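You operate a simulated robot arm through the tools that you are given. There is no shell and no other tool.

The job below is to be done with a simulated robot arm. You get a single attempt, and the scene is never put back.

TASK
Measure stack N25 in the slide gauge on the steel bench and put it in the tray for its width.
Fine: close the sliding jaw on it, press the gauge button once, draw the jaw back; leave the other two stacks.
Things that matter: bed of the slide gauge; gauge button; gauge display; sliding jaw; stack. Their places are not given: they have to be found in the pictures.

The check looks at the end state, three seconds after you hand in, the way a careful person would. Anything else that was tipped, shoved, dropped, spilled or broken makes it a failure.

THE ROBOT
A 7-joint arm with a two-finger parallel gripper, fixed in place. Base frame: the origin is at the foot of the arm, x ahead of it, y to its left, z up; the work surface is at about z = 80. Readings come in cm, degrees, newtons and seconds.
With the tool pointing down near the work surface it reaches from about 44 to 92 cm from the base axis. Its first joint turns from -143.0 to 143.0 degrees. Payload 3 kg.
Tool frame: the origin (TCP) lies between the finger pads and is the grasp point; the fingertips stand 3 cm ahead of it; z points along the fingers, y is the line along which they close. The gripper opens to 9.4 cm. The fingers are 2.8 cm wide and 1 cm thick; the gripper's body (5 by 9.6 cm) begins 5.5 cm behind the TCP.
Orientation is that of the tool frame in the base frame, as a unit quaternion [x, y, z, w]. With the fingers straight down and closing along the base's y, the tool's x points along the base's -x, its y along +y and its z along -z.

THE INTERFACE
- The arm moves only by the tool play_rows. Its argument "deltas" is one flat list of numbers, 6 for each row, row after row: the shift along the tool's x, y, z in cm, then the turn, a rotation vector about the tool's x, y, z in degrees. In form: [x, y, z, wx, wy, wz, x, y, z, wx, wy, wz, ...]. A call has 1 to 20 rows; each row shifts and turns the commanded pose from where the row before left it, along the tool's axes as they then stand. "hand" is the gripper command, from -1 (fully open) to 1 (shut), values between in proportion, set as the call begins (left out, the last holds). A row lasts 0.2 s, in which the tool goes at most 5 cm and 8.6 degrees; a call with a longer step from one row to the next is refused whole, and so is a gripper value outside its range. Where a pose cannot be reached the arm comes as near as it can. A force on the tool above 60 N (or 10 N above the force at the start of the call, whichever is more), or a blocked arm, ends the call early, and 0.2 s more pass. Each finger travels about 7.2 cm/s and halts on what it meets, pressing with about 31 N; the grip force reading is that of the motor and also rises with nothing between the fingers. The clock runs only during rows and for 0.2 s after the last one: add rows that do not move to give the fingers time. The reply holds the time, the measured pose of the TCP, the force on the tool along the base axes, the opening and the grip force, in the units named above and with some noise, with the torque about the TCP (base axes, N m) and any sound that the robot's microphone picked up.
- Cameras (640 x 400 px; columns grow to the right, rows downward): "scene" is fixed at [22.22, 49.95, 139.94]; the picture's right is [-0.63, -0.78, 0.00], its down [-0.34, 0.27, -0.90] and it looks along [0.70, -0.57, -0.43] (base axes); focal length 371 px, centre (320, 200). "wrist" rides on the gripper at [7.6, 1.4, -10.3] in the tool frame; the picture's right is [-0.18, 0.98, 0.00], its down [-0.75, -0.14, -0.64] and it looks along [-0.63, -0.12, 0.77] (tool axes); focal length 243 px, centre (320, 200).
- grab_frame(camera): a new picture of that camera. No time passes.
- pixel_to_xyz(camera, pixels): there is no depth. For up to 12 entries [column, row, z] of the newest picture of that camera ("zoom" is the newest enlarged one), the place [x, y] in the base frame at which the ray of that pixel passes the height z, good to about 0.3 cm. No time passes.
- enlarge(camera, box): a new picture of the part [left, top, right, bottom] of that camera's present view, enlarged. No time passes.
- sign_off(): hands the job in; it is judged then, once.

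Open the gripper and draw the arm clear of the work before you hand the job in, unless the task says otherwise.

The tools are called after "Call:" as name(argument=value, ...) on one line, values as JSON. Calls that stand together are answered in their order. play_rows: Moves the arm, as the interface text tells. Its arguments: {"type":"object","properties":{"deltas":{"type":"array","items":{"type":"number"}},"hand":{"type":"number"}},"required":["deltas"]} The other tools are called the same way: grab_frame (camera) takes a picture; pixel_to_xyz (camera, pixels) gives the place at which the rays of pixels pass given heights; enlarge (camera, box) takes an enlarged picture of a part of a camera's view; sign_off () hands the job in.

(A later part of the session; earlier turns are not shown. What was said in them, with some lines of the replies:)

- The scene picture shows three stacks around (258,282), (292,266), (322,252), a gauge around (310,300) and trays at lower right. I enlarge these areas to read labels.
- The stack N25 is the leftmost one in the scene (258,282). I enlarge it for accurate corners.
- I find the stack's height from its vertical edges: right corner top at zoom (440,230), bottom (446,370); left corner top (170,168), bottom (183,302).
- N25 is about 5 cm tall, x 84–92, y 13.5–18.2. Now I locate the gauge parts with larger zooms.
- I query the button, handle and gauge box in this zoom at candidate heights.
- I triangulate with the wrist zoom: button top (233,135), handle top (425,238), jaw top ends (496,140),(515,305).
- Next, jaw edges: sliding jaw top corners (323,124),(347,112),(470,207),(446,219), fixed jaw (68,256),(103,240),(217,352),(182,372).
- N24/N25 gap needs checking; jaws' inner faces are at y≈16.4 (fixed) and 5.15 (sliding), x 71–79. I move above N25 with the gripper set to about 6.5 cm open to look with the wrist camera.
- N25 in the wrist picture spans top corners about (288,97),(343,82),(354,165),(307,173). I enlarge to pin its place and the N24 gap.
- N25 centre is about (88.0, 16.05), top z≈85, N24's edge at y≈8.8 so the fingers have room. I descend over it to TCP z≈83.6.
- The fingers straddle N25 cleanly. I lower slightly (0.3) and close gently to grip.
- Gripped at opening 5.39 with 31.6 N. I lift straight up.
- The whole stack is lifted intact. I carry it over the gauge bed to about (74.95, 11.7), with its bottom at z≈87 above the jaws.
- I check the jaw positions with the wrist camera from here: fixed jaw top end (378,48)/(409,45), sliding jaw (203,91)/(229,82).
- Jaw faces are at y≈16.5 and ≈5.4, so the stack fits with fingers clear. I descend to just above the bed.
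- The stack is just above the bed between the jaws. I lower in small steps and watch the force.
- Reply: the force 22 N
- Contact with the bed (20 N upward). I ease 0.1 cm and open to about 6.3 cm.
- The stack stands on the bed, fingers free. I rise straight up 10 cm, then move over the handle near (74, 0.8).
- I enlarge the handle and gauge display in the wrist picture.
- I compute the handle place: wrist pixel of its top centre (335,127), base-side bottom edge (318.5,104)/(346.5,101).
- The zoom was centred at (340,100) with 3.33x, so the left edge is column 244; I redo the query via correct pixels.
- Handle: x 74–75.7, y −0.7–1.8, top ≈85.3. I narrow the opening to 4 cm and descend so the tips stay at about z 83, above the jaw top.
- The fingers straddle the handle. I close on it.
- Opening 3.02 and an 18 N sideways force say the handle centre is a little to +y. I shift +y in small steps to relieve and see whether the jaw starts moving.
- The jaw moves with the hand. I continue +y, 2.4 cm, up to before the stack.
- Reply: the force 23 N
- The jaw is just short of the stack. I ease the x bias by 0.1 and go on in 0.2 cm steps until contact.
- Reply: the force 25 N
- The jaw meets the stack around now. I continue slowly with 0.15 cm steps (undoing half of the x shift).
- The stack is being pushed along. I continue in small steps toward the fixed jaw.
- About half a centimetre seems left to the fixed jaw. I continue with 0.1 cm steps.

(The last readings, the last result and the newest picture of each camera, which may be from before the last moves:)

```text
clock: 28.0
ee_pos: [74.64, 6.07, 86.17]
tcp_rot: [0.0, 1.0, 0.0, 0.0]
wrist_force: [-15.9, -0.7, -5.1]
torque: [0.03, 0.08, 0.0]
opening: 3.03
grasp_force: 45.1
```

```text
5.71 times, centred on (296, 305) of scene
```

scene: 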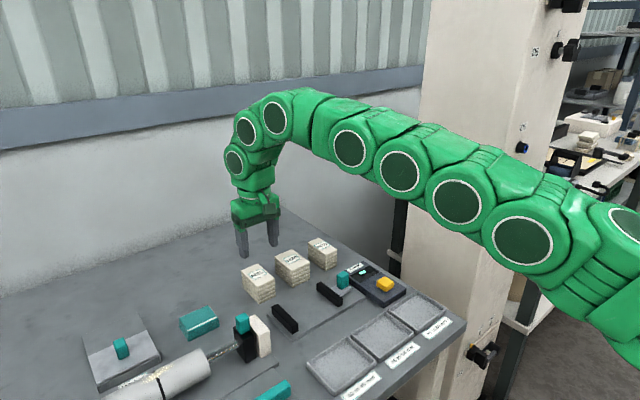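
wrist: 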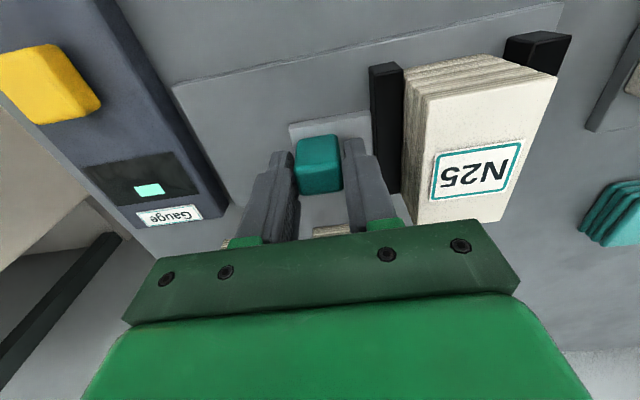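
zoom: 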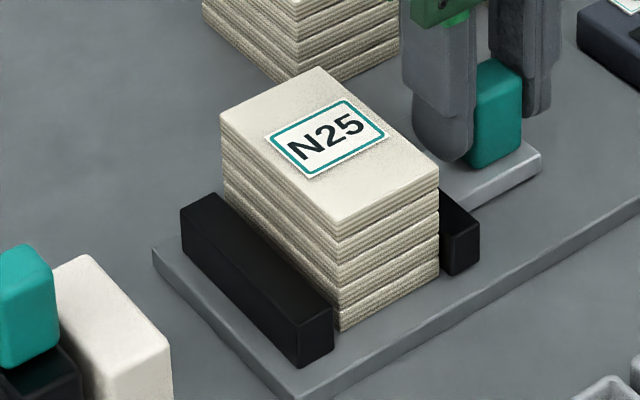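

Almost touching the fixed jaw. I press on in 0.1 cm steps, two at a time, reading the y force.

Call:
play_rows(deltas=[0, 0.1, 0, 0, 0, 0, 0, 0.1, 0, 0, 0, 0, 0, 0, 0, 0, 0, 0])

Call:
play_rows(deltas=[0, 0.1, 0, 0, 0, 0, 0, 0.05, 0, 0, 0, 0, 0, 0, 0, 0, 0, 0])

Call:
enlarge(camera="scene", box=[240, 270, 352, 340])

```text
clock: 28.8
ee_pos: [74.67, 6.27, 86.18]
tcp_rot: [-0.001, 1.0, 0.0, 0.0]
wrist_force: [-21.1, -1.0, 0.2]
torque: [0.02, 0.15, -0.01]
opening: 3.05
grasp_force: 45.0
```

```text
clock: 29.6
ee_pos: [74.69, 6.37, 86.09]
tcp_rot: [-0.001, 1.0, -0.001, 0.0]
wrist_force: [-23.2, -0.2, 8.2]
torque: [-0.06, 0.28, 0.01]
opening: 3.01
grasp_force: 45.3
```

```text
5.71 times, centred on (296, 305) of scene
```

zoom: 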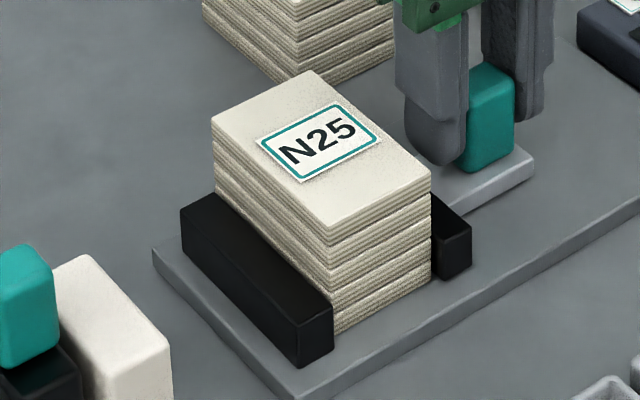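

No y force yet. I go on in 0.1 steps.

Call:
play_rows(deltas=[0.04, 0.1, 0, 0, 0, 0, 0, 0.05, 0, 0, 0, 0, 0, 0, 0, 0, 0, 0])

Call:
play_rows(deltas=[0, 0.1, 0, 0, 0, 0, 0, 0.05, 0, 0, 0, 0, 0, 0, 0, 0, 0, 0])

Call:
enlarge(camera="scene", box=[240, 270, 352, 340])

```text
clock: 30.4
ee_pos: [74.69, 6.48, 86.09]
tcp_rot: [0.0, 1.0, 0.0, 0.0]
wrist_force: [-6.8, -5.6, 2.7]
torque: [0.0, 0.11, 0.05]
opening: 3.02
grasp_force: 44.6
```

```text
clock: 31.2
ee_pos: [74.76, 6.53, 86.15]
tcp_rot: [-0.001, 1.0, -0.002, 0.0]
wrist_force: [-5.7, -36.5, 6.7]
torque: [-0.16, 0.1, 0.37]
opening: 3.05
grasp_force: 44.7
```

```text
5.71 times, centred on (296, 305) of scene
```

zoom: 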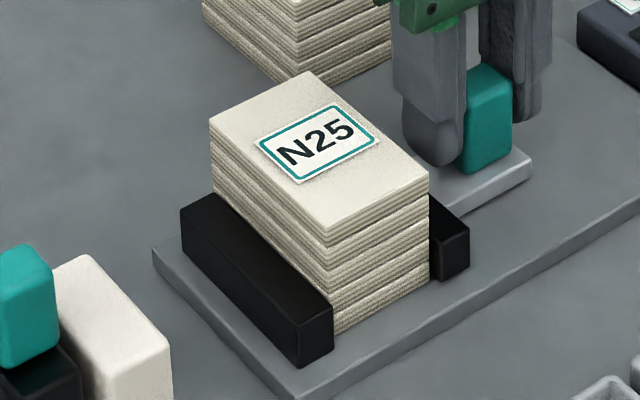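

The stack is clamped (36 N in y at y=6.53). I open the fingers to 4.1 cm to release the handle and look at the display.

Call:
play_rows(deltas=[0, 0, 0, 0, 0, 0, 0, 0, 0, 0, 0, 0], hand=0.128)

Call:
play_rows(deltas=[0, -0.05, 0, 0, 0, 0, 0, 0, -0.5, 0, 0, 0, 0, 0, -1.5, 0, 0, 0, 0, 0, -2, 0, 0, 0, 0, 0, -2, 0, 0, 0, 0, 0, -2, 0, 0, 0, 0, 0, 0, 0, 0, 0])

Call:
grab_frame(camera="wrist")

Call:
enlarge(camera="scene", box=[240, 240, 400, 340])

```text
clock: 31.8
ee_pos: [74.75, 6.77, 86.17]
tcp_rot: [-0.001, 1.0, 0.0, 0.0]
wrist_force: [-1.0, 0.2, -1.0]
torque: [0.0, -0.02, 0.02]
opening: 4.1
grasp_force: 0.2
```

```text
clock: 33.4
ee_pos: [74.61, 6.71, 94.32]
tcp_rot: [0.0, 1.0, 0.0, 0.0]
wrist_force: [-0.1, -0.1, 0.0]
torque: [-0.01, 0.0, 0.01]
opening: 4.11
grasp_force: 0.1
```

```text
taken
```

wrist: 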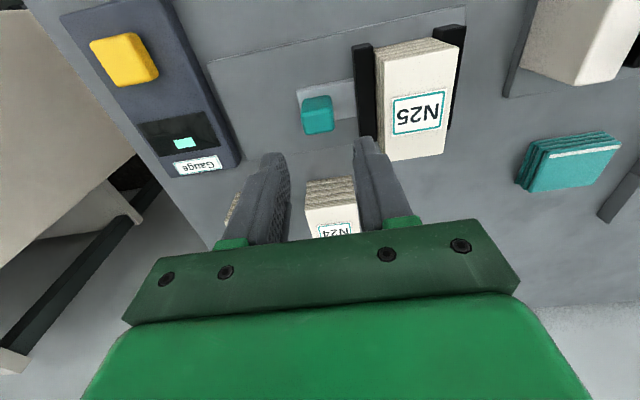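

```text
4.00 times, centred on (320, 290) of scene
```

zoom: 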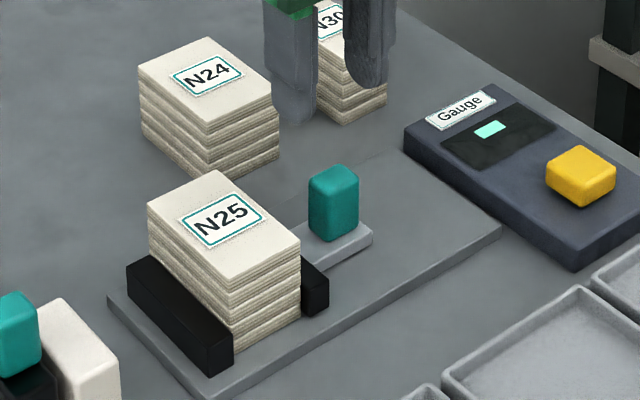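

The jaw is closed on N25. Now I move above the button near (68.3, −7.7) and close the fingers for pressing.

Call:
play_rows(deltas=[0.63, -1.44, 0, 0, 0, 0, 0.63, -1.44, 0, 0, 0, 0, 0.63, -1.44, 0, 0, 0, 0, 0.63, -1.44, 0, 0, 0, 0, 0.63, -1.44, 0, 0, 0, 0, 0.63, -1.44, 0, 0, 0, 0, 0.63, -1.44, 0, 0, 0, 0, 0.63, -1.44, 0, 0, 0, 0, 0.63, -1.44, 0, 0, 0, 0, 0.63, -1.44, 0, 0, 0, 0, 0, 0, 0, 0, 0, 0], hand=1)

Call:
grab_frame(camera="wrist")

Call:
enlarge(camera="scene", box=[320, 220, 432, 290])

```text
clock: 35.8
ee_pos: [68.33, -7.81, 94.19]
tcp_rot: [-0.002, 1.0, 0.0, -0.001]
wrist_force: [-0.1, -0.6, 0.6]
torque: [-0.03, -0.01, -0.05]
opening: 0.01
grasp_force: 31.6
```

```text
taken
```

wrist: 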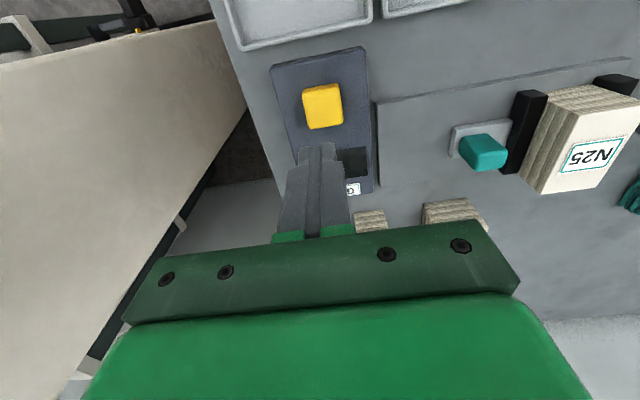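

```text
5.71 times, centred on (376, 255) of scene
```

zoom: 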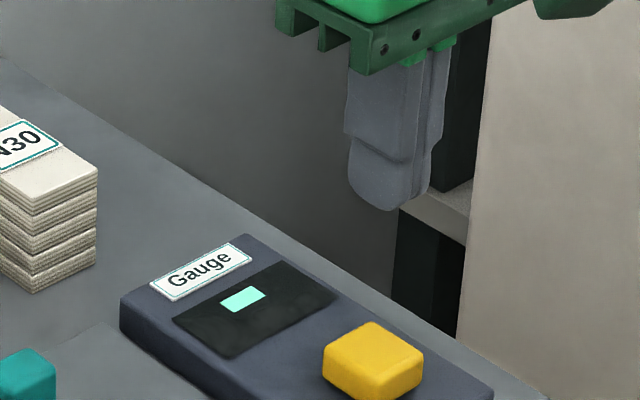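

Call:
enlarge(camera="wrist", box=[260, 60, 400, 147.5])

```text
4.57 times, centred on (330, 104) of wrist
```

zoom: 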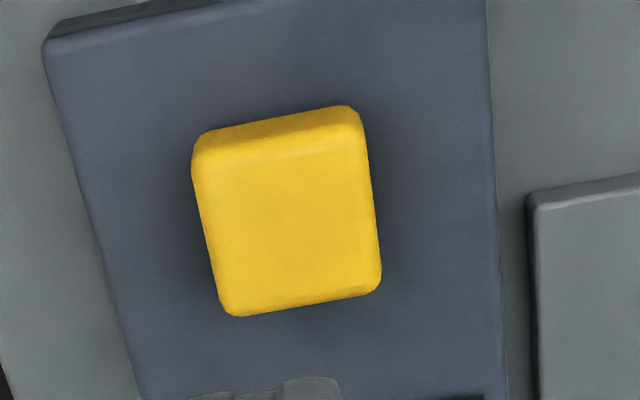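

Button top face centre in this zoom is about (293,228); I query it at candidate heights.

Call:
pixel_to_xyz(camera="zoom", pixels=[[293, 228, 82.5], [293, 228, 83], [293, 228, 83.5], [293, 228, 84], [197, 170, 83.3], [362, 140, 83.3], [382, 285, 83.3], [230, 315, 83.3]])

Call:
enlarge(camera="scene", box=[340, 255, 420, 305])

```text
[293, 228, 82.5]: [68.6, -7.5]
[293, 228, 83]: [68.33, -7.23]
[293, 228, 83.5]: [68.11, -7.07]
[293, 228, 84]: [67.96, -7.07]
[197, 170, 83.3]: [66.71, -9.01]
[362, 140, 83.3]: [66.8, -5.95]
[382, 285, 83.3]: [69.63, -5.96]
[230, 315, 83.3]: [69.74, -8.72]
```

```text
8.00 times, centred on (380, 280) of scene
```

zoom: 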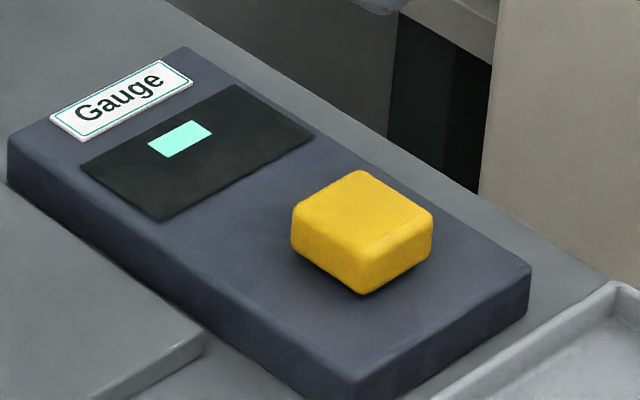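

Button centre ≈(68.3, −7.4), top ≈83.3. I go down to tips about 0.9 cm above it.

Call:
play_rows(deltas=[0, 0.4, 1, 0, 0, 0, 0, 0, 2, 0, 0, 0, 0, 0, 2, 0, 0, 0, 0, 0, 1.5, 0, 0, 0, 0, 0, 0.5, 0, 0, 0, 0, 0, 0, 0, 0, 0])

Call:
enlarge(camera="scene", box=[330, 240, 426, 300])

Call:
grab_frame(camera="wrist")

```text
clock: 37.2
ee_pos: [68.3, -7.24, 87.16]
tcp_rot: [0.0, 1.0, 0.001, 0.001]
wrist_force: [-0.2, 0.0, 0.1]
torque: [-0.02, 0.02, 0.03]
opening: 0.0
grasp_force: 31.2
```

```text
6.67 times, centred on (378, 270) of scene
```

zoom: 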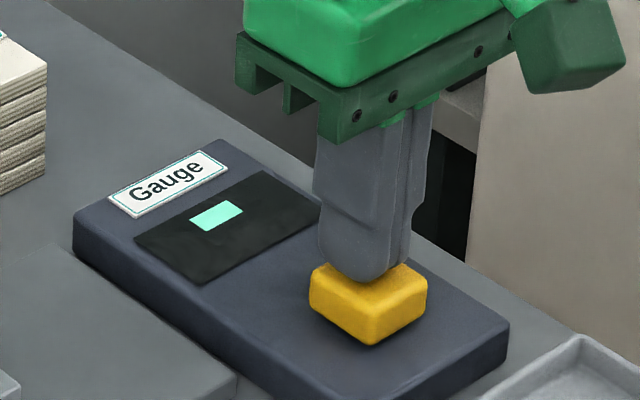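

```text
taken
```

wrist: 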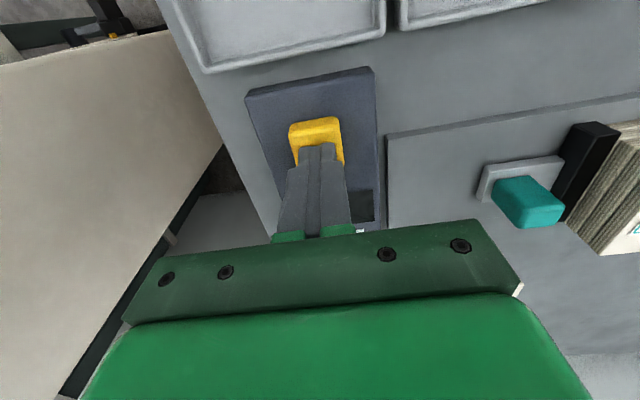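

The fingertips are centred over the button. I press down in small steps.

Call:
play_rows(deltas=[0, 0, 0.2, 0, 0, 0, 0, 0, 0.2, 0, 0, 0, 0, 0, 0.1, 0, 0, 0, 0, 0, 0.1, 0, 0, 0, 0, 0, 0.1, 0, 0, 0])

```text
clock: 38.4
ee_pos: [68.44, -7.36, 86.38]
tcp_rot: [0.0, 1.0, 0.0, 0.0]
wrist_force: [-0.5, 0.9, 2.7]
torque: [0.04, 0.03, -0.03]
opening: 0.0
grasp_force: 30.8
heard: click
```

A click was heard. I look at the display.

Call:
enlarge(camera="scene", box=[340, 255, 404, 295])

Call:
enlarge(camera="wrist", box=[240, 60, 400, 260])

```text
10.00 times, centred on (372, 275) of scene
```

zoom: 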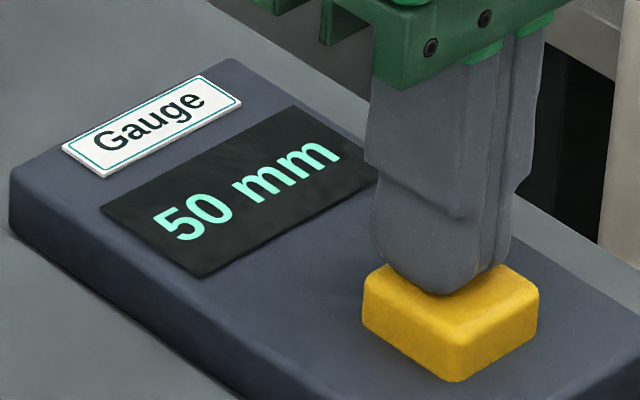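

```text
2.00 times, centred on (320, 160) of wrist
```

zoom: 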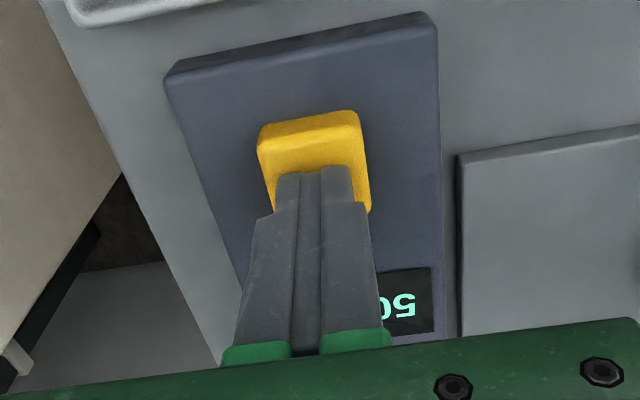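

The display reads 50 mm, so N25 belongs in the middle tray (46 to 54 mm). I lift off the button straight up.

Call:
play_rows(deltas=[0, 0, -0.5, 0, 0, 0, 0, 0, -1.5, 0, 0, 0, 0, 0, -2, 0, 0, 0, 0, 0, -2, 0, 0, 0, 0, 0, -2, 0, 0, 0, 0, 0, 0, 0, 0, 0])

Call:
enlarge(camera="scene", box=[340, 255, 404, 295])

```text
clock: 39.8
ee_pos: [68.49, -7.5, 94.36]
tcp_rot: [-0.001, 1.0, 0.0, 0.0]
wrist_force: [-0.6, 0.3, 0.6]
torque: [0.01, -0.01, -0.03]
opening: 0.01
grasp_force: 31.0
```

```text
10.00 times, centred on (372, 275) of scene
```

zoom: 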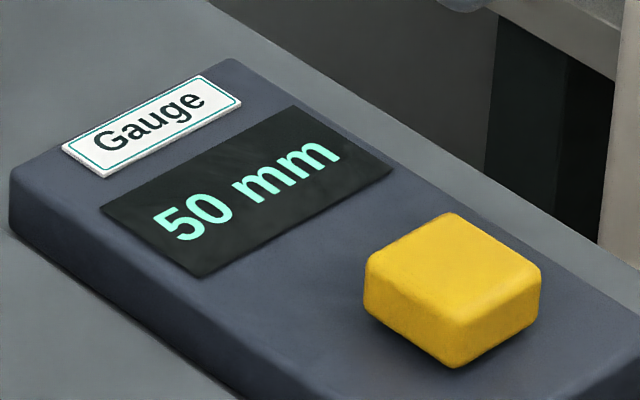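

The reading holds. I return above the handle at about (74.75, 6.55) with the opening at 4.2 cm.

Call:
play_rows(deltas=[-0.63, 1.4, 0, 0, 0, 0, -0.63, 1.4, 0, 0, 0, 0, -0.63, 1.4, 0, 0, 0, 0, -0.63, 1.4, 0, 0, 0, 0, -0.63, 1.4, 0, 0, 0, 0, -0.63, 1.4, 0, 0, 0, 0, -0.63, 1.4, 0, 0, 0, 0, -0.63, 1.4, 0, 0, 0, 0, -0.63, 1.4, 0, 0, 0, 0, -0.63, 1.4, 0, 0, 0, 0, 0, 0, 0, 0, 0, 0], hand=0.106)

Call:
play_rows(deltas=[0, 0, 1.5, 0, 0, 0, 0, 0, 1.5, 0, 0, 0, 0, 0, 1.5, 0, 0, 0, 0, 0, 0, 0, 0, 0])

Call:
grab_frame(camera="wrist")

Call:
enlarge(camera="scene", box=[240, 240, 400, 340])

```text
clock: 42.2
ee_pos: [74.76, 6.75, 94.58]
tcp_rot: [-0.001, 1.0, -0.001, 0.0]
wrist_force: [-0.4, 0.2, 0.0]
torque: [0.01, 0.0, 0.03]
opening: 4.19
grasp_force: 0.1
```

```text
clock: 43.2
ee_pos: [74.75, 6.51, 89.97]
tcp_rot: [0.0, 1.0, 0.0, 0.0]
wrist_force: [-0.4, -0.7, -0.3]
torque: [0.01, 0.02, -0.01]
opening: 4.19
grasp_force: 0.0
```

```text
taken
```

wrist: 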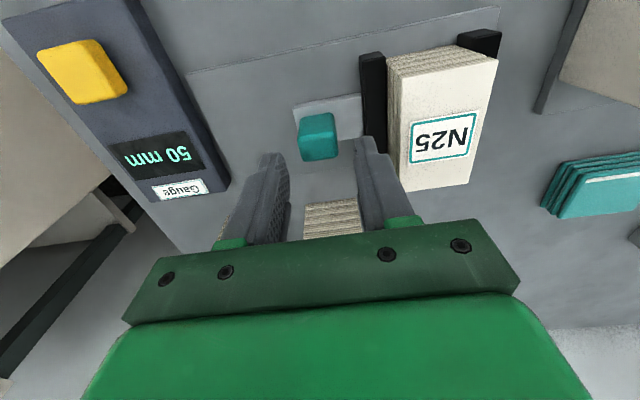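

```text
4.00 times, centred on (320, 290) of scene
```

zoom: 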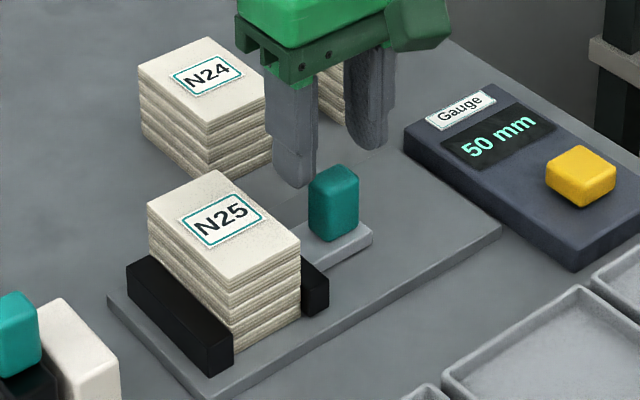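

Handle is centred between the fingers. I descend to z≈86.1 and close.

Call:
play_rows(deltas=[0, -0.05, 1.3, 0, 0, 0, 0, 0, 1.3, 0, 0, 0, 0, 0, 1.2, 0, 0, 0, 0, 0, 0, 0, 0, 0])

Call:
play_rows(deltas=[0, 0, 0, 0, 0, 0, 0, 0, 0, 0, 0, 0, 0, 0, 0, 0, 0, 0], hand=1)

```text
clock: 44.2
ee_pos: [74.7, 6.52, 86.22]
tcp_rot: [-0.001, 1.0, -0.001, 0.0]
wrist_force: [-0.6, 0.3, 0.3]
torque: [-0.01, -0.03, 0.02]
opening: 4.19
grasp_force: 0.1
```

```text
clock: 45.0
ee_pos: [74.63, 6.59, 86.24]
tcp_rot: [0.0, 1.0, 0.0, 0.0]
wrist_force: [0.6, -6.7, 1.9]
torque: [-0.07, 0.05, 0.1]
opening: 3.02
grasp_force: 44.5
```

Gripped. I draw the jaw back 5.8 cm in −y.

Call:
play_rows(deltas=[0, -0.3, 0, 0, 0, 0, 0, -0.5, 0, 0, 0, 0, 0, -0.5, 0, 0, 0, 0, 0, -0.5, 0, 0, 0, 0, 0, -0.5, 0, 0, 0, 0, 0, -0.5, 0, 0, 0, 0, 0, -0.5, 0, 0, 0, 0, 0, -0.5, 0, 0, 0, 0, 0, -0.5, 0, 0, 0, 0, 0, -0.5, 0, 0, 0, 0, 0, -0.5, 0, 0, 0, 0, 0, -0.3, 0, 0, 0, 0, 0, -0.2, 0, 0, 0, 0, 0, 0, 0, 0, 0, 0])

Call:
grab_frame(camera="wrist")

Call:
enlarge(camera="scene", box=[240, 240, 400, 340])

```text
clock: 48.0
ee_pos: [74.72, 0.89, 86.02]
tcp_rot: [-0.001, 1.0, 0.0, 0.002]
wrist_force: [6.1, -0.6, 8.0]
torque: [-0.04, -0.09, -0.05]
opening: 3.01
grasp_force: 45.5
```

```text
taken
```

wrist: 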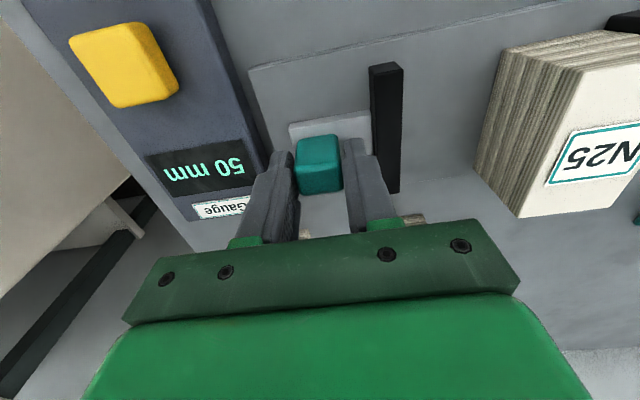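

```text
4.00 times, centred on (320, 290) of scene
```

zoom: 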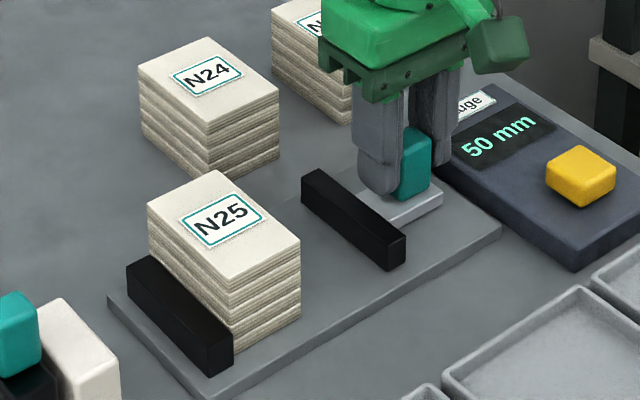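

The jaw is back next to its start; I nudge the last 0.2 cm, release and rise. I also query the middle tray's corners in the scene.

Call:
play_rows(deltas=[0, -0.1, 0, 0, 0, 0, 0, -0.1, 0, 0, 0, 0, 0, 0, 0, 0, 0, 0])

Call:
play_rows(deltas=[0, 0, 0, 0, 0, 0, 0, 0, 0, 0, 0, 0], hand=0.128)

Call:
play_rows(deltas=[0, 0, -0.5, 0, 0, 0, 0, 0, -1.5, 0, 0, 0, 0, 0, -2, 0, 0, 0, 0, 0, -2, 0, 0, 0, 0, 0, -2, 0, 0, 0, 0, 0, -2, 0, 0, 0, 0, 0, 0, 0, 0, 0])

Call:
enlarge(camera="scene", box=[240, 240, 400, 340])

Call:
enlarge(camera="scene", box=[340, 300, 436, 360])

```text
clock: 48.8
ee_pos: [74.69, 0.68, 86.12]
tcp_rot: [0.0, 1.0, 0.0, 0.0]
wrist_force: [7.5, -0.7, 3.3]
torque: [-0.02, -0.38, 0.0]
opening: 3.03
grasp_force: 44.7
```

```text
clock: 49.4
ee_pos: [74.71, 0.7, 86.15]
tcp_rot: [0.0, 1.0, 0.0, 0.0]
wrist_force: [0.4, -0.3, 0.8]
torque: [0.02, 0.0, -0.02]
opening: 4.1
grasp_force: 0.0
```

```text
clock: 51.0
ee_pos: [74.71, 0.51, 96.02]
tcp_rot: [0.0, 1.0, 0.0, 0.0]
wrist_force: [-0.1, 0.5, -1.1]
torque: [0.02, 0.03, -0.01]
opening: 4.1
grasp_force: 0.0
```

```text
4.00 times, centred on (320, 290) of scene
```

zoom: 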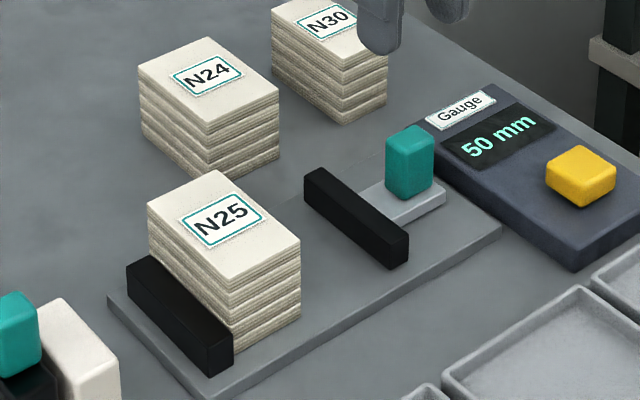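

```text
6.67 times, centred on (388, 330) of scene
```

zoom: 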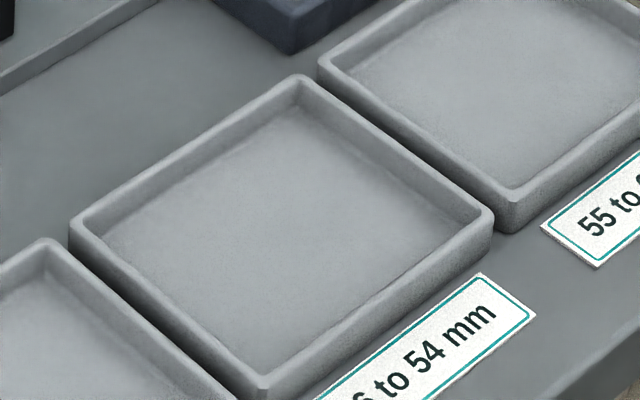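

The jaw is back in its start place, 50 mm on display, N25 still standing. I query the middle tray rim corners in this zoom.

Call:
pixel_to_xyz(camera="zoom", pixels=[[297, 76, 81.5], [70, 228, 81.5], [493, 213, 81.5], [262, 385, 81.5], [300, 108, 80.4], [105, 236, 80.4], [262, 370, 80.4], [470, 218, 80.4], [493, 245, 80], [70, 255, 80]])

Call:
grab_frame(camera="wrist")

```text
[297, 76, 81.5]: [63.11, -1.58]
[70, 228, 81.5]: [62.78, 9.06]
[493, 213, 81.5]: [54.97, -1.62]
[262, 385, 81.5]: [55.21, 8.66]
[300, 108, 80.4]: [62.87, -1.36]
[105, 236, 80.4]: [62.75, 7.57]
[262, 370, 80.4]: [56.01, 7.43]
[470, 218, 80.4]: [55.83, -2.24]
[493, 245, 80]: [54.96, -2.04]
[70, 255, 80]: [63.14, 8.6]
```

```text
taken
```

wrist: 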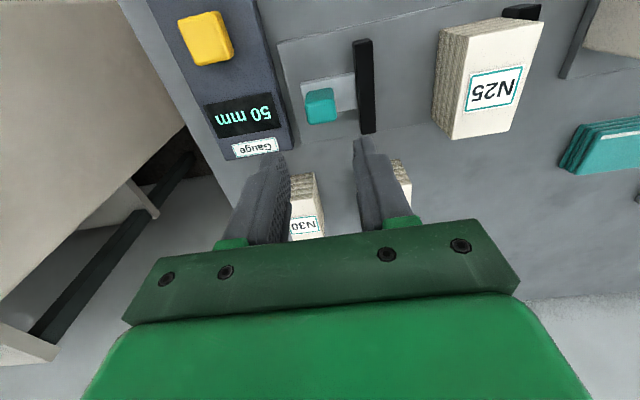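

The tray is about x 55–63, y −1.6–8.8, so the 8 cm long stack must be turned 90° to fit. First I move above N25, opening to 6.8 cm, and locate it in the scene.

Call:
play_rows(deltas=[-0.04, 1.34, 0, 0, 0, 0, -0.04, 1.34, 0, 0, 0, 0, -0.04, 1.34, 0, 0, 0, 0, -0.04, 1.34, 0, 0, 0, 0, -0.04, 1.34, 0, 0, 0, 0, -0.04, 1.34, 0, 0, 0, 0, -0.04, 1.34, 0, 0, 0, 0, -0.04, 1.34, 0, 0, 0, 0, -0.04, 1.34, 0, 0, 0, 0, -0.04, 1.34, 0, 0, 0, 0, 0, 0, 0, 0, 0, 0], hand=-0.447)

Call:
grab_frame(camera="wrist")

Call:
pixel_to_xyz(camera="scene", pixels=[[276.75, 291, 85.9], [294.25, 282.5, 85.9], [315, 299.25, 85.9], [298, 310.5, 85.9]])

Call:
enlarge(camera="wrist", box=[240, 40, 440, 165])

```text
clock: 53.4
ee_pos: [75.08, 14.08, 96.33]
tcp_rot: [0.0, 1.0, 0.0, 0.0]
wrist_force: [-0.6, -0.1, 0.1]
torque: [0.03, -0.01, 0.02]
opening: 6.82
grasp_force: 0.1
```

```text
taken
```

wrist: 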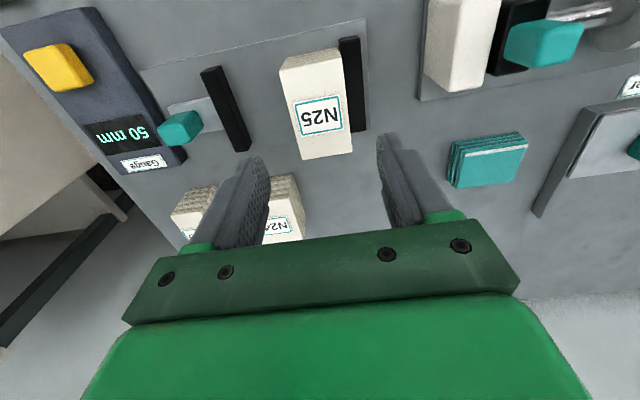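

```text
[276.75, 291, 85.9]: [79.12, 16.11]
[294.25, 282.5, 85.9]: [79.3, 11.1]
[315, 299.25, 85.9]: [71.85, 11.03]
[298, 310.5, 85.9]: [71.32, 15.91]
```

```text
3.20 times, centred on (340, 102) of wrist
```

zoom: 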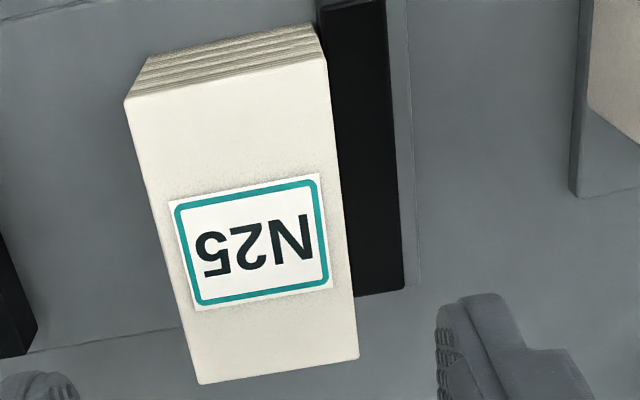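

Call:
pixel_to_xyz(camera="zoom", pixels=[[124, 100, 85.9], [327, 58, 85.9], [358, 357, 85.9], [200, 384, 85.9], [402, 290, 82.8], [385, 20, 82.8]])

```text
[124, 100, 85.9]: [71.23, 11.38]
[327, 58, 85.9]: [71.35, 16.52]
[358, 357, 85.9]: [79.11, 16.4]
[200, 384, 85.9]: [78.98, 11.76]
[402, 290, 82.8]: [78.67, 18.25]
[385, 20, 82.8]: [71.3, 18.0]
```

N25 centre ≈(75.2, 13.9), matching the tool. I descend to TCP z≈86.3, so tips stay about 0.5 cm above the fixed jaw top.

Call:
play_rows(deltas=[-0.05, 0, 2, 0, 0, 0, 0, 0, 2, 0, 0, 0, 0, 0, 2, 0, 0, 0, 0, 0, 2, 0, 0, 0, 0, 0, 1.2, 0, 0, 0, 0, 0, 0.6, 0, 0, 0, 0, 0, 0, 0, 0, 0])

Call:
enlarge(camera="scene", box=[240, 260, 352, 330])

Call:
grab_frame(camera="wrist")

```text
clock: 55.0
ee_pos: [75.08, 13.89, 86.33]
tcp_rot: [0.0, 1.0, -0.001, -0.001]
wrist_force: [-0.2, -0.9, -0.8]
torque: [-0.03, 0.0, -0.01]
opening: 6.82
grasp_force: 0.1
```

```text
5.71 times, centred on (296, 295) of scene
```

zoom: 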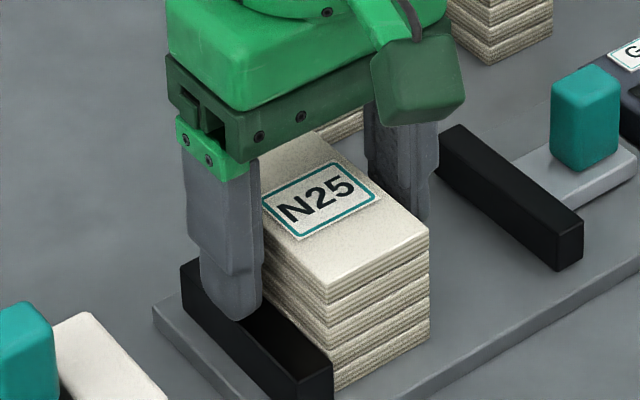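

```text
taken
```

wrist: 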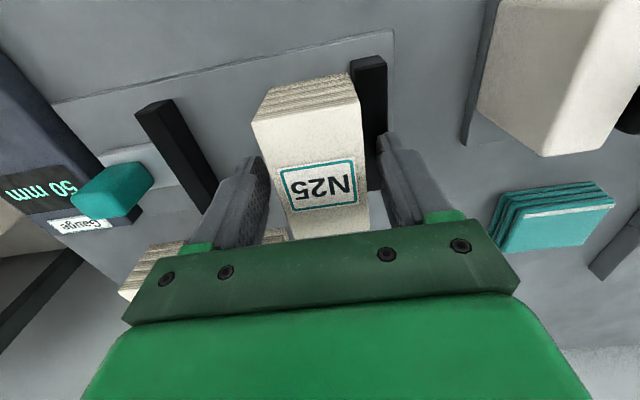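

The +y finger is above the fixed jaw's top. I close.

Call:
play_rows(deltas=[0, 0, 0, 0, 0, 0, 0, 0, 0, 0, 0, 0, 0, 0, 0, 0, 0, 0, 0, 0, 0, 0, 0, 0], hand=1)

Call:
play_rows(deltas=[0, -0.05, -0.2, 0, 0, 0, 0, 0, -0.2, 0, 0, 0, 0, 0, 0, 0, 0, 0])

Call:
enlarge(camera="scene", box=[240, 260, 352, 330])

```text
clock: 56.0
ee_pos: [75.01, 14.01, 86.4]
tcp_rot: [0.0, 1.0, 0.001, 0.0]
wrist_force: [0.0, 0.6, 0.6]
torque: [0.01, 0.02, 0.01]
opening: 5.41
grasp_force: 30.9
```

```text
clock: 56.8
ee_pos: [75.19, 13.84, 86.68]
tcp_rot: [0.0, 1.0, 0.001, 0.0]
wrist_force: [-0.8, -0.5, -1.1]
torque: [-0.01, 0.02, 0.02]
opening: 5.39
grasp_force: 30.9
```

```text
5.71 times, centred on (296, 295) of scene
```

zoom: 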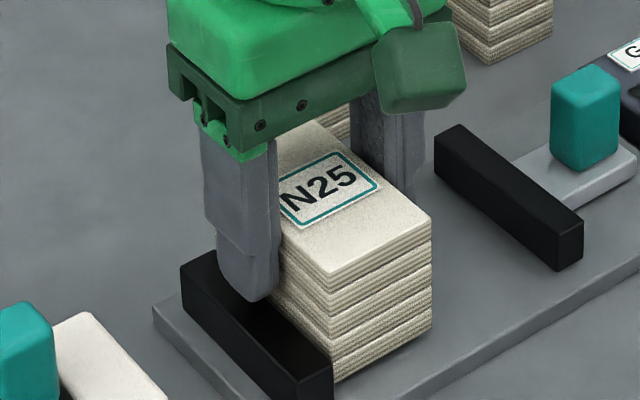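

The whole stack lifted as one. I raise it 8 cm straight up and check.

Call:
play_rows(deltas=[0, 0, -0.5, 0, 0, 0, 0, 0, -1, 0, 0, 0, 0, 0, -1.5, 0, 0, 0, 0, 0, -2, 0, 0, 0, 0, 0, -2, 0, 0, 0, 0, 0, -1, 0, 0, 0, 0, 0, 0, 0, 0, 0])

Call:
enlarge(camera="scene", box=[220, 220, 380, 320])

```text
clock: 58.4
ee_pos: [75.21, 13.86, 94.68]
tcp_rot: [0.0, 1.0, 0.0, 0.0]
wrist_force: [0.4, 0.2, -1.0]
torque: [0.02, 0.01, -0.01]
opening: 5.35
grasp_force: 30.5
```

```text
4.00 times, centred on (300, 270) of scene
```

zoom: 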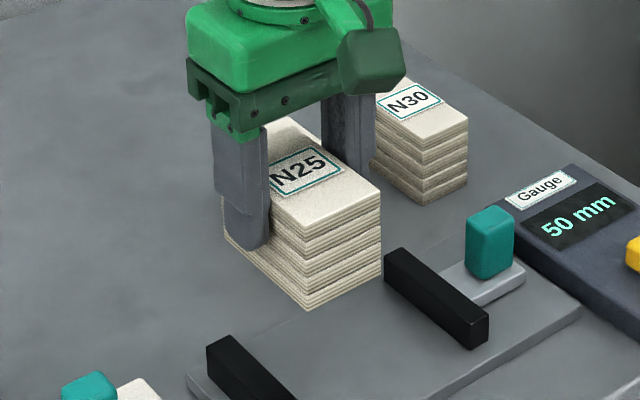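

Stack held level, bottom at z≈89. I translate to above the middle tray centre, about (59.1, 3.6).

Call:
play_rows(deltas=[1.34, -0.855, 0, 0, 0, 0, 1.34, -0.855, 0, 0, 0, 0, 1.34, -0.855, 0, 0, 0, 0, 1.34, -0.855, 0, 0, 0, 0, 1.34, -0.855, 0, 0, 0, 0, 1.34, -0.855, 0, 0, 0, 0, 1.34, -0.855, 0, 0, 0, 0, 1.34, -0.855, 0, 0, 0, 0, 1.34, -0.855, 0, 0, 0, 0, 1.34, -0.855, 0, 0, 0, 0, 1.34, -0.855, 0, 0, 0, 0, 1.34, -0.855, 0, 0, 0, 0, 0, 0, 0, 0, 0, 0])

Call:
grab_frame(camera="wrist")

Call:
grab_frame(camera="scene")

```text
clock: 61.2
ee_pos: [58.96, 3.67, 94.72]
tcp_rot: [0.0, 1.0, -0.001, 0.0]
wrist_force: [0.2, 0.1, -0.2]
torque: [-0.04, -0.01, -0.02]
opening: 5.37
grasp_force: 31.0
```

```text
taken
```

wrist: 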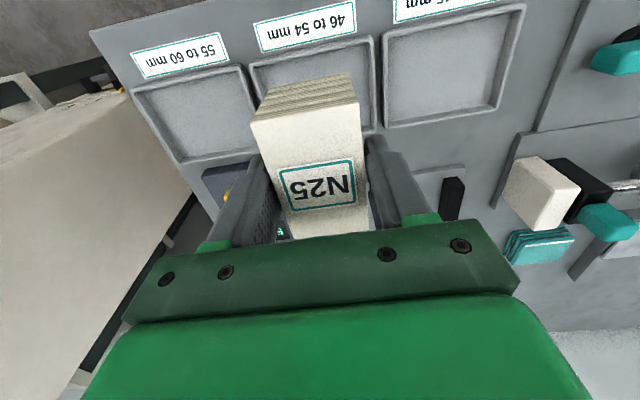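

```text
taken
```

scene: 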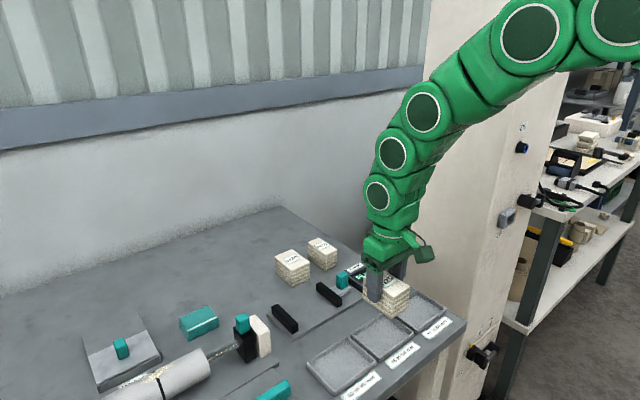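

Now I turn the tool −90° about its z axis in eleven steps so the stack's length lies along the tray's long side.

Call:
play_rows(deltas=[0, 0, 0, 0, 0, -8, 0, 0, 0, 0, 0, -8.2, 0, 0, 0, 0, 0, -8.2, 0, 0, 0, 0, 0, -8.2, 0, 0, 0, 0, 0, -8.2, 0, 0, 0, 0, 0, -8.2, 0, 0, 0, 0, 0, -8.2, 0, 0, 0, 0, 0, -8.2, 0, 0, 0, 0, 0, -8.2, 0, 0, 0, 0, 0, -8.2, 0, 0, 0, 0, 0, -8.2, 0, 0, 0, 0, 0, 0])

Call:
grab_frame(camera="wrist")

Call:
enlarge(camera="scene", box=[310, 250, 470, 350])

```text
clock: 63.8
ee_pos: [59.09, 3.64, 94.9]
tcp_rot: [0.708, -0.706, 0.001, 0.0]
wrist_force: [-0.1, 0.4, -0.3]
torque: [0.0, 0.05, 0.01]
opening: 5.41
grasp_force: 30.8
```

```text
taken
```

wrist: 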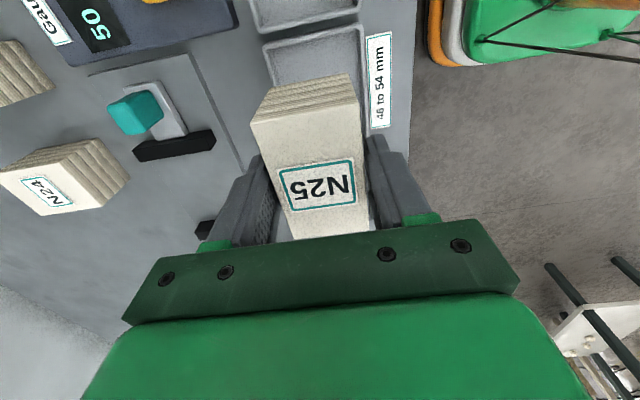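

```text
4.00 times, centred on (390, 300) of scene
```

zoom: 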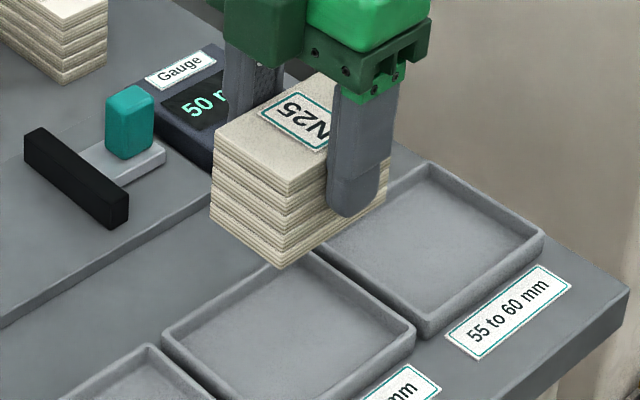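

The stack is turned correctly (tool x now along base −y). I shift 0.25 cm toward −y and descend until the stack bottom is just above the rim.

Call:
play_rows(deltas=[0.25, 0, 1, 0, 0, 0, 0, 0, 2, 0, 0, 0, 0, 0, 2, 0, 0, 0, 0, 0, 1.5, 0, 0, 0, 0, 0, 0.4, 0, 0, 0, 0, 0, 0, 0, 0, 0])

Call:
grab_frame(camera="wrist")

Call:
enlarge(camera="scene", box=[330, 280, 442, 350])

```text
clock: 65.2
ee_pos: [59.13, 3.48, 87.94]
tcp_rot: [0.707, -0.707, 0.0, 0.0]
wrist_force: [0.3, 0.3, -2.1]
torque: [0.0, -0.03, 0.01]
opening: 5.37
grasp_force: 30.7
```

```text
taken
```

wrist: 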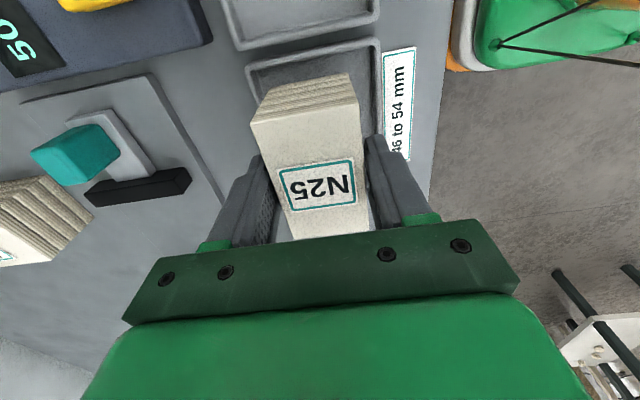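

```text
5.71 times, centred on (386, 315) of scene
```

zoom: 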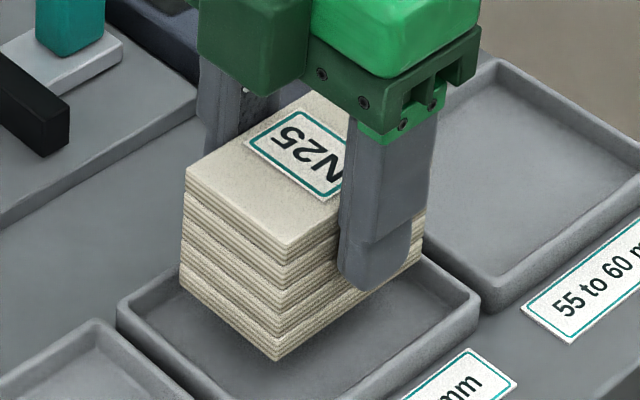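

I verify tray −y rim corners from the wrist view, (247,67) and (378,42), and the stack's visible bottom edge.

Call:
pixel_to_xyz(camera="wrist", pixels=[[247, 67, 81.4], [378, 42, 81.4], [262, 98, 82.4], [350, 74, 82.4], [253, 123, 87.5], [358, 97, 87.5], [383, 140, 81.4]])

Call:
pixel_to_xyz(camera="zoom", pixels=[[277, 360, 82.4], [180, 285, 82.4], [118, 315, 81.4], [478, 310, 81.4]])

```text
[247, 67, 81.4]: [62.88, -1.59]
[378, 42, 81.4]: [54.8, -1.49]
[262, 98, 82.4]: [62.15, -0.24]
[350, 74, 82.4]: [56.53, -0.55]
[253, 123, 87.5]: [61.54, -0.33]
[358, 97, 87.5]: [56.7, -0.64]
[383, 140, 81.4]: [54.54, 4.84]
```

```text
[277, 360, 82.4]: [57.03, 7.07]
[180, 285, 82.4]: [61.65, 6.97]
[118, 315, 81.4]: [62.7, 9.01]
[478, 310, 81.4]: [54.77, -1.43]
```

Tray centre ≈(58.8, 3.7), stack centre ≈(59.1, 3.35). I correct by that and lower to near the floor.

Call:
play_rows(deltas=[-0.3, 0.25, 0, 0, 0, 0, 0, 0, 0.5, 0, 0, 0, 0, 0, 0.5, 0, 0, 0, 0, 0, 0.4, 0, 0, 0, 0, 0, 0, 0, 0, 0])

Call:
enlarge(camera="scene", box=[330, 280, 442, 350])

```text
clock: 66.4
ee_pos: [58.8, 3.49, 86.49]
tcp_rot: [0.708, -0.707, -0.001, -0.001]
wrist_force: [-0.2, 0.8, -0.7]
torque: [0.04, -0.06, -0.02]
opening: 5.35
grasp_force: 30.8
```

```text
5.71 times, centred on (386, 315) of scene
```

zoom: 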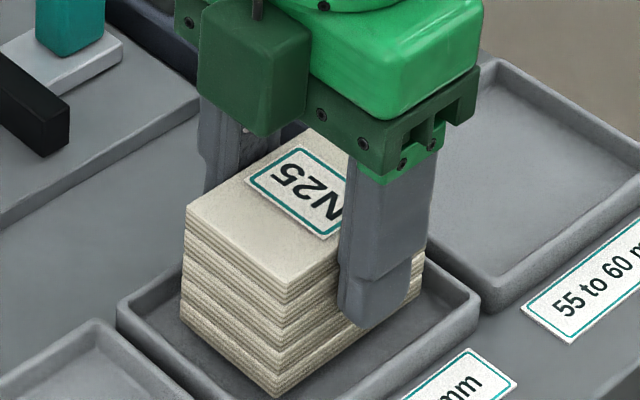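

Stack is inside the rim. I lower in 0.15 cm steps until contact.

Call:
play_rows(deltas=[0, 0, 0.15, 0, 0, 0, 0, 0, 0.15, 0, 0, 0, 0, 0, 0, 0, 0, 0])

Call:
play_rows(deltas=[0, 0, 0.12, 0, 0, 0, 0, 0, 0, 0, 0, 0])

```text
clock: 67.2
ee_pos: [58.9, 3.76, 86.11]
tcp_rot: [-0.707, 0.707, 0.0, 0.001]
wrist_force: [-0.1, -0.1, -0.1]
torque: [0.02, 0.03, 0.01]
opening: 5.38
grasp_force: 30.3
```

```text
clock: 67.8
ee_pos: [58.83, 3.64, 86.1]
tcp_rot: [0.708, -0.706, 0.0, 0.0]
wrist_force: [0.1, -0.8, -0.1]
torque: [-0.02, -0.04, 0.02]
opening: 5.36
grasp_force: 31.0
```

No contact yet; I continue stepping down.

Call:
play_rows(deltas=[0, 0, 0.12, 0, 0, 0, 0, 0, 0, 0, 0, 0])

Call:
play_rows(deltas=[0, 0, 0.1, 0, 0, 0, 0, 0, 0, 0, 0, 0])

```text
clock: 68.4
ee_pos: [58.73, 3.64, 85.89]
tcp_rot: [0.707, -0.707, 0.0, 0.0]
wrist_force: [-0.4, -0.5, -0.6]
torque: [-0.04, 0.0, -0.02]
opening: 5.37
grasp_force: 31.4
```

```text
clock: 69.0
ee_pos: [58.81, 3.66, 85.78]
tcp_rot: [0.707, -0.707, 0.0, 0.0]
wrist_force: [0.0, -0.5, 0.0]
torque: [-0.03, 0.05, 0.01]
opening: 5.38
grasp_force: 30.6
```

Call:
enlarge(camera="scene", box=[330, 280, 442, 350])

Call:
play_rows(deltas=[0, 0, 0.1, 0, 0, 0, 0, 0, 0, 0, 0, 0])

```text
5.71 times, centred on (386, 315) of scene
```

zoom: 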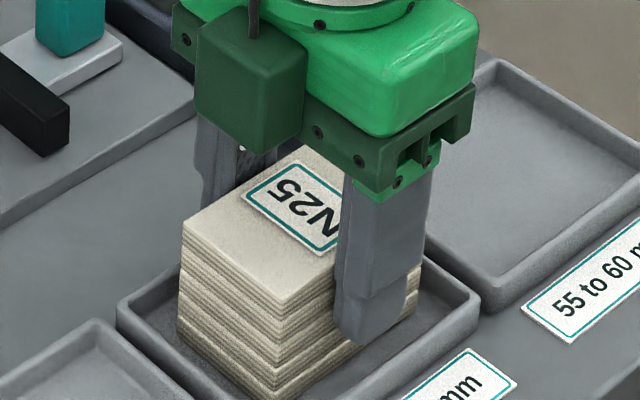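

```text
clock: 69.6
ee_pos: [58.92, 3.68, 85.68]
tcp_rot: [-0.706, 0.708, 0.0, 0.0]
wrist_force: [-5.5, 1.4, 19.5]
torque: [0.02, 0.13, 0.02]
opening: 5.38
grasp_force: 30.8
```

Contact with the tray floor (19.5 N). I ease 0.1 cm and open to about 6.4 cm.

Call:
play_rows(deltas=[0, 0, -0.09, 0, 0, 0, 0, 0, 0, 0, 0, 0])

Call:
play_rows(deltas=[0, 0, 0, 0, 0, 0, 0, 0, 0, 0, 0, 0, 0, 0, 0, 0, 0, 0], hand=-0.36)

Call:
play_rows(deltas=[0, 0, -0.5, 0, 0, 0, 0, 0, -1.5, 0, 0, 0, 0, 0, -2, 0, 0, 0, 0, 0, -2, 0, 0, 0, 0, 0, -2, 0, 0, 0, 0, 0, -2, 0, 0, 0, 0, 0, -2, 0, 0, 0, 0, 0, 0, 0, 0, 0])

Call:
grab_frame(camera="wrist")

Call:
enlarge(camera="scene", box=[310, 260, 470, 360])

```text
clock: 70.2
ee_pos: [58.95, 3.7, 85.8]
tcp_rot: [0.708, -0.706, 0.0, 0.0]
wrist_force: [-1.0, -0.7, 6.4]
torque: [-0.03, -0.18, -0.04]
opening: 5.38
grasp_force: 30.5
```

```text
clock: 71.0
ee_pos: [58.78, 3.65, 85.82]
tcp_rot: [0.707, -0.707, -0.001, 0.0]
wrist_force: [-0.5, 0.4, 0.1]
torque: [0.0, 0.0, 0.0]
opening: 6.39
grasp_force: 0.1
```

```text
clock: 72.8
ee_pos: [58.89, 3.84, 97.88]
tcp_rot: [-0.707, 0.707, 0.0, 0.001]
wrist_force: [-0.3, -0.1, -0.3]
torque: [0.02, -0.03, 0.01]
opening: 6.38
grasp_force: 0.1
```

```text
taken
```

wrist: 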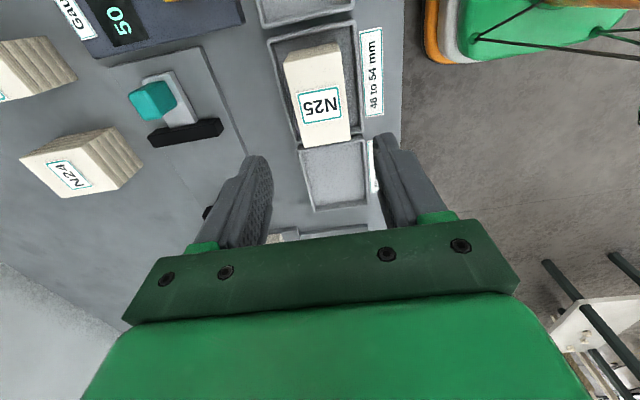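

```text
4.00 times, centred on (390, 310) of scene
```

zoom: 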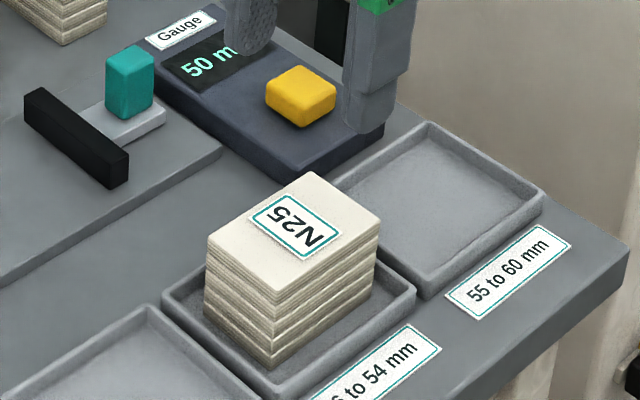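

N25 stands inside the 46–54 mm tray. I raise the arm further, open the gripper fully, and take a last look.

Call:
play_rows(deltas=[0, 0, -2.5, 0, 0, 0, 0, 0, -2.5, 0, 0, 0, 0, 0, -2.5, 0, 0, 0, 0, 0, -2.5, 0, 0, 0, 0, 0, -2.5, 0, 0, 0, 0, 0, -2.5, 0, 0, 0, 0, 0, 0, 0, 0, 0], hand=-1)

Call:
grab_frame(camera="scene")

Call:
enlarge(camera="scene", box=[250, 230, 458, 360])

```text
clock: 74.4
ee_pos: [58.58, 3.63, 112.8]
tcp_rot: [0.708, -0.706, 0.0, 0.001]
wrist_force: [0.7, 0.5, 0.7]
torque: [0.04, -0.01, -0.01]
opening: 9.38
grasp_force: 0.0
```

```text
taken
```

scene: 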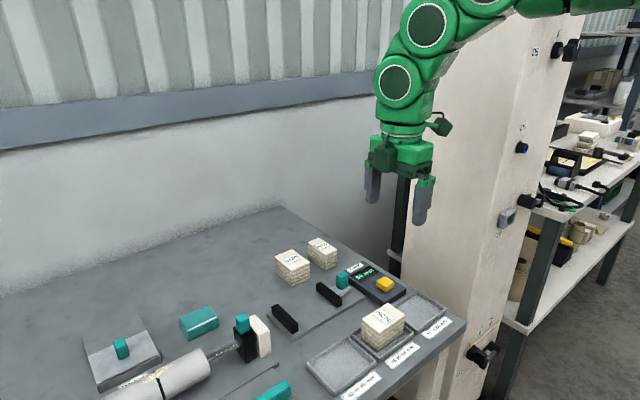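

```text
3.08 times, centred on (354, 295) of scene
```

zoom: 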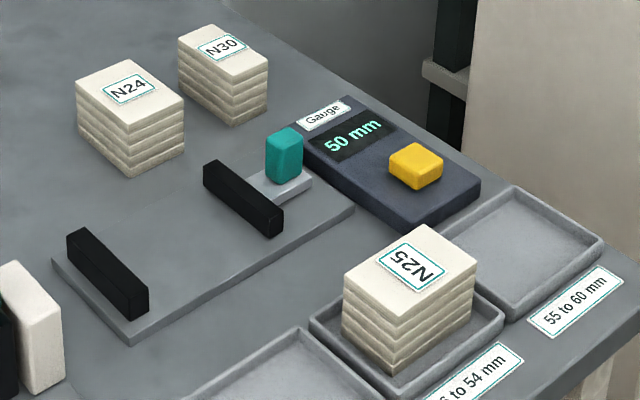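

The final picture shows N25 in the middle tray, the jaw drawn back, the display at 50 mm, and N24 and N30 untouched. The gripper is open and the arm is clear, so I hand in.

Call:
sign_off()

```text
The job is handed in.
```

Stack N25 measured 50 mm in the slide gauge and now stands in the 46 to 54 mm tray.

- **Measuring:** I closed the sliding jaw until N25 was held between both jaws. I pressed the gauge button once, heard one click, and the display read 50 mm.
- **Jaw:** I drew it back to within about 0.1 cm of where it started.
- **Placing:** N25 is 8 cm long and did not fit the tray in its original direction, so I turned it a quarter turn before setting it down.
- **Everything else:** In the last picture N24 and N30 stand where they were, and nothing else looks disturbed. The gripper is open and the arm is raised clear.

The job has been handed in; no verdict came back with the hand-in.
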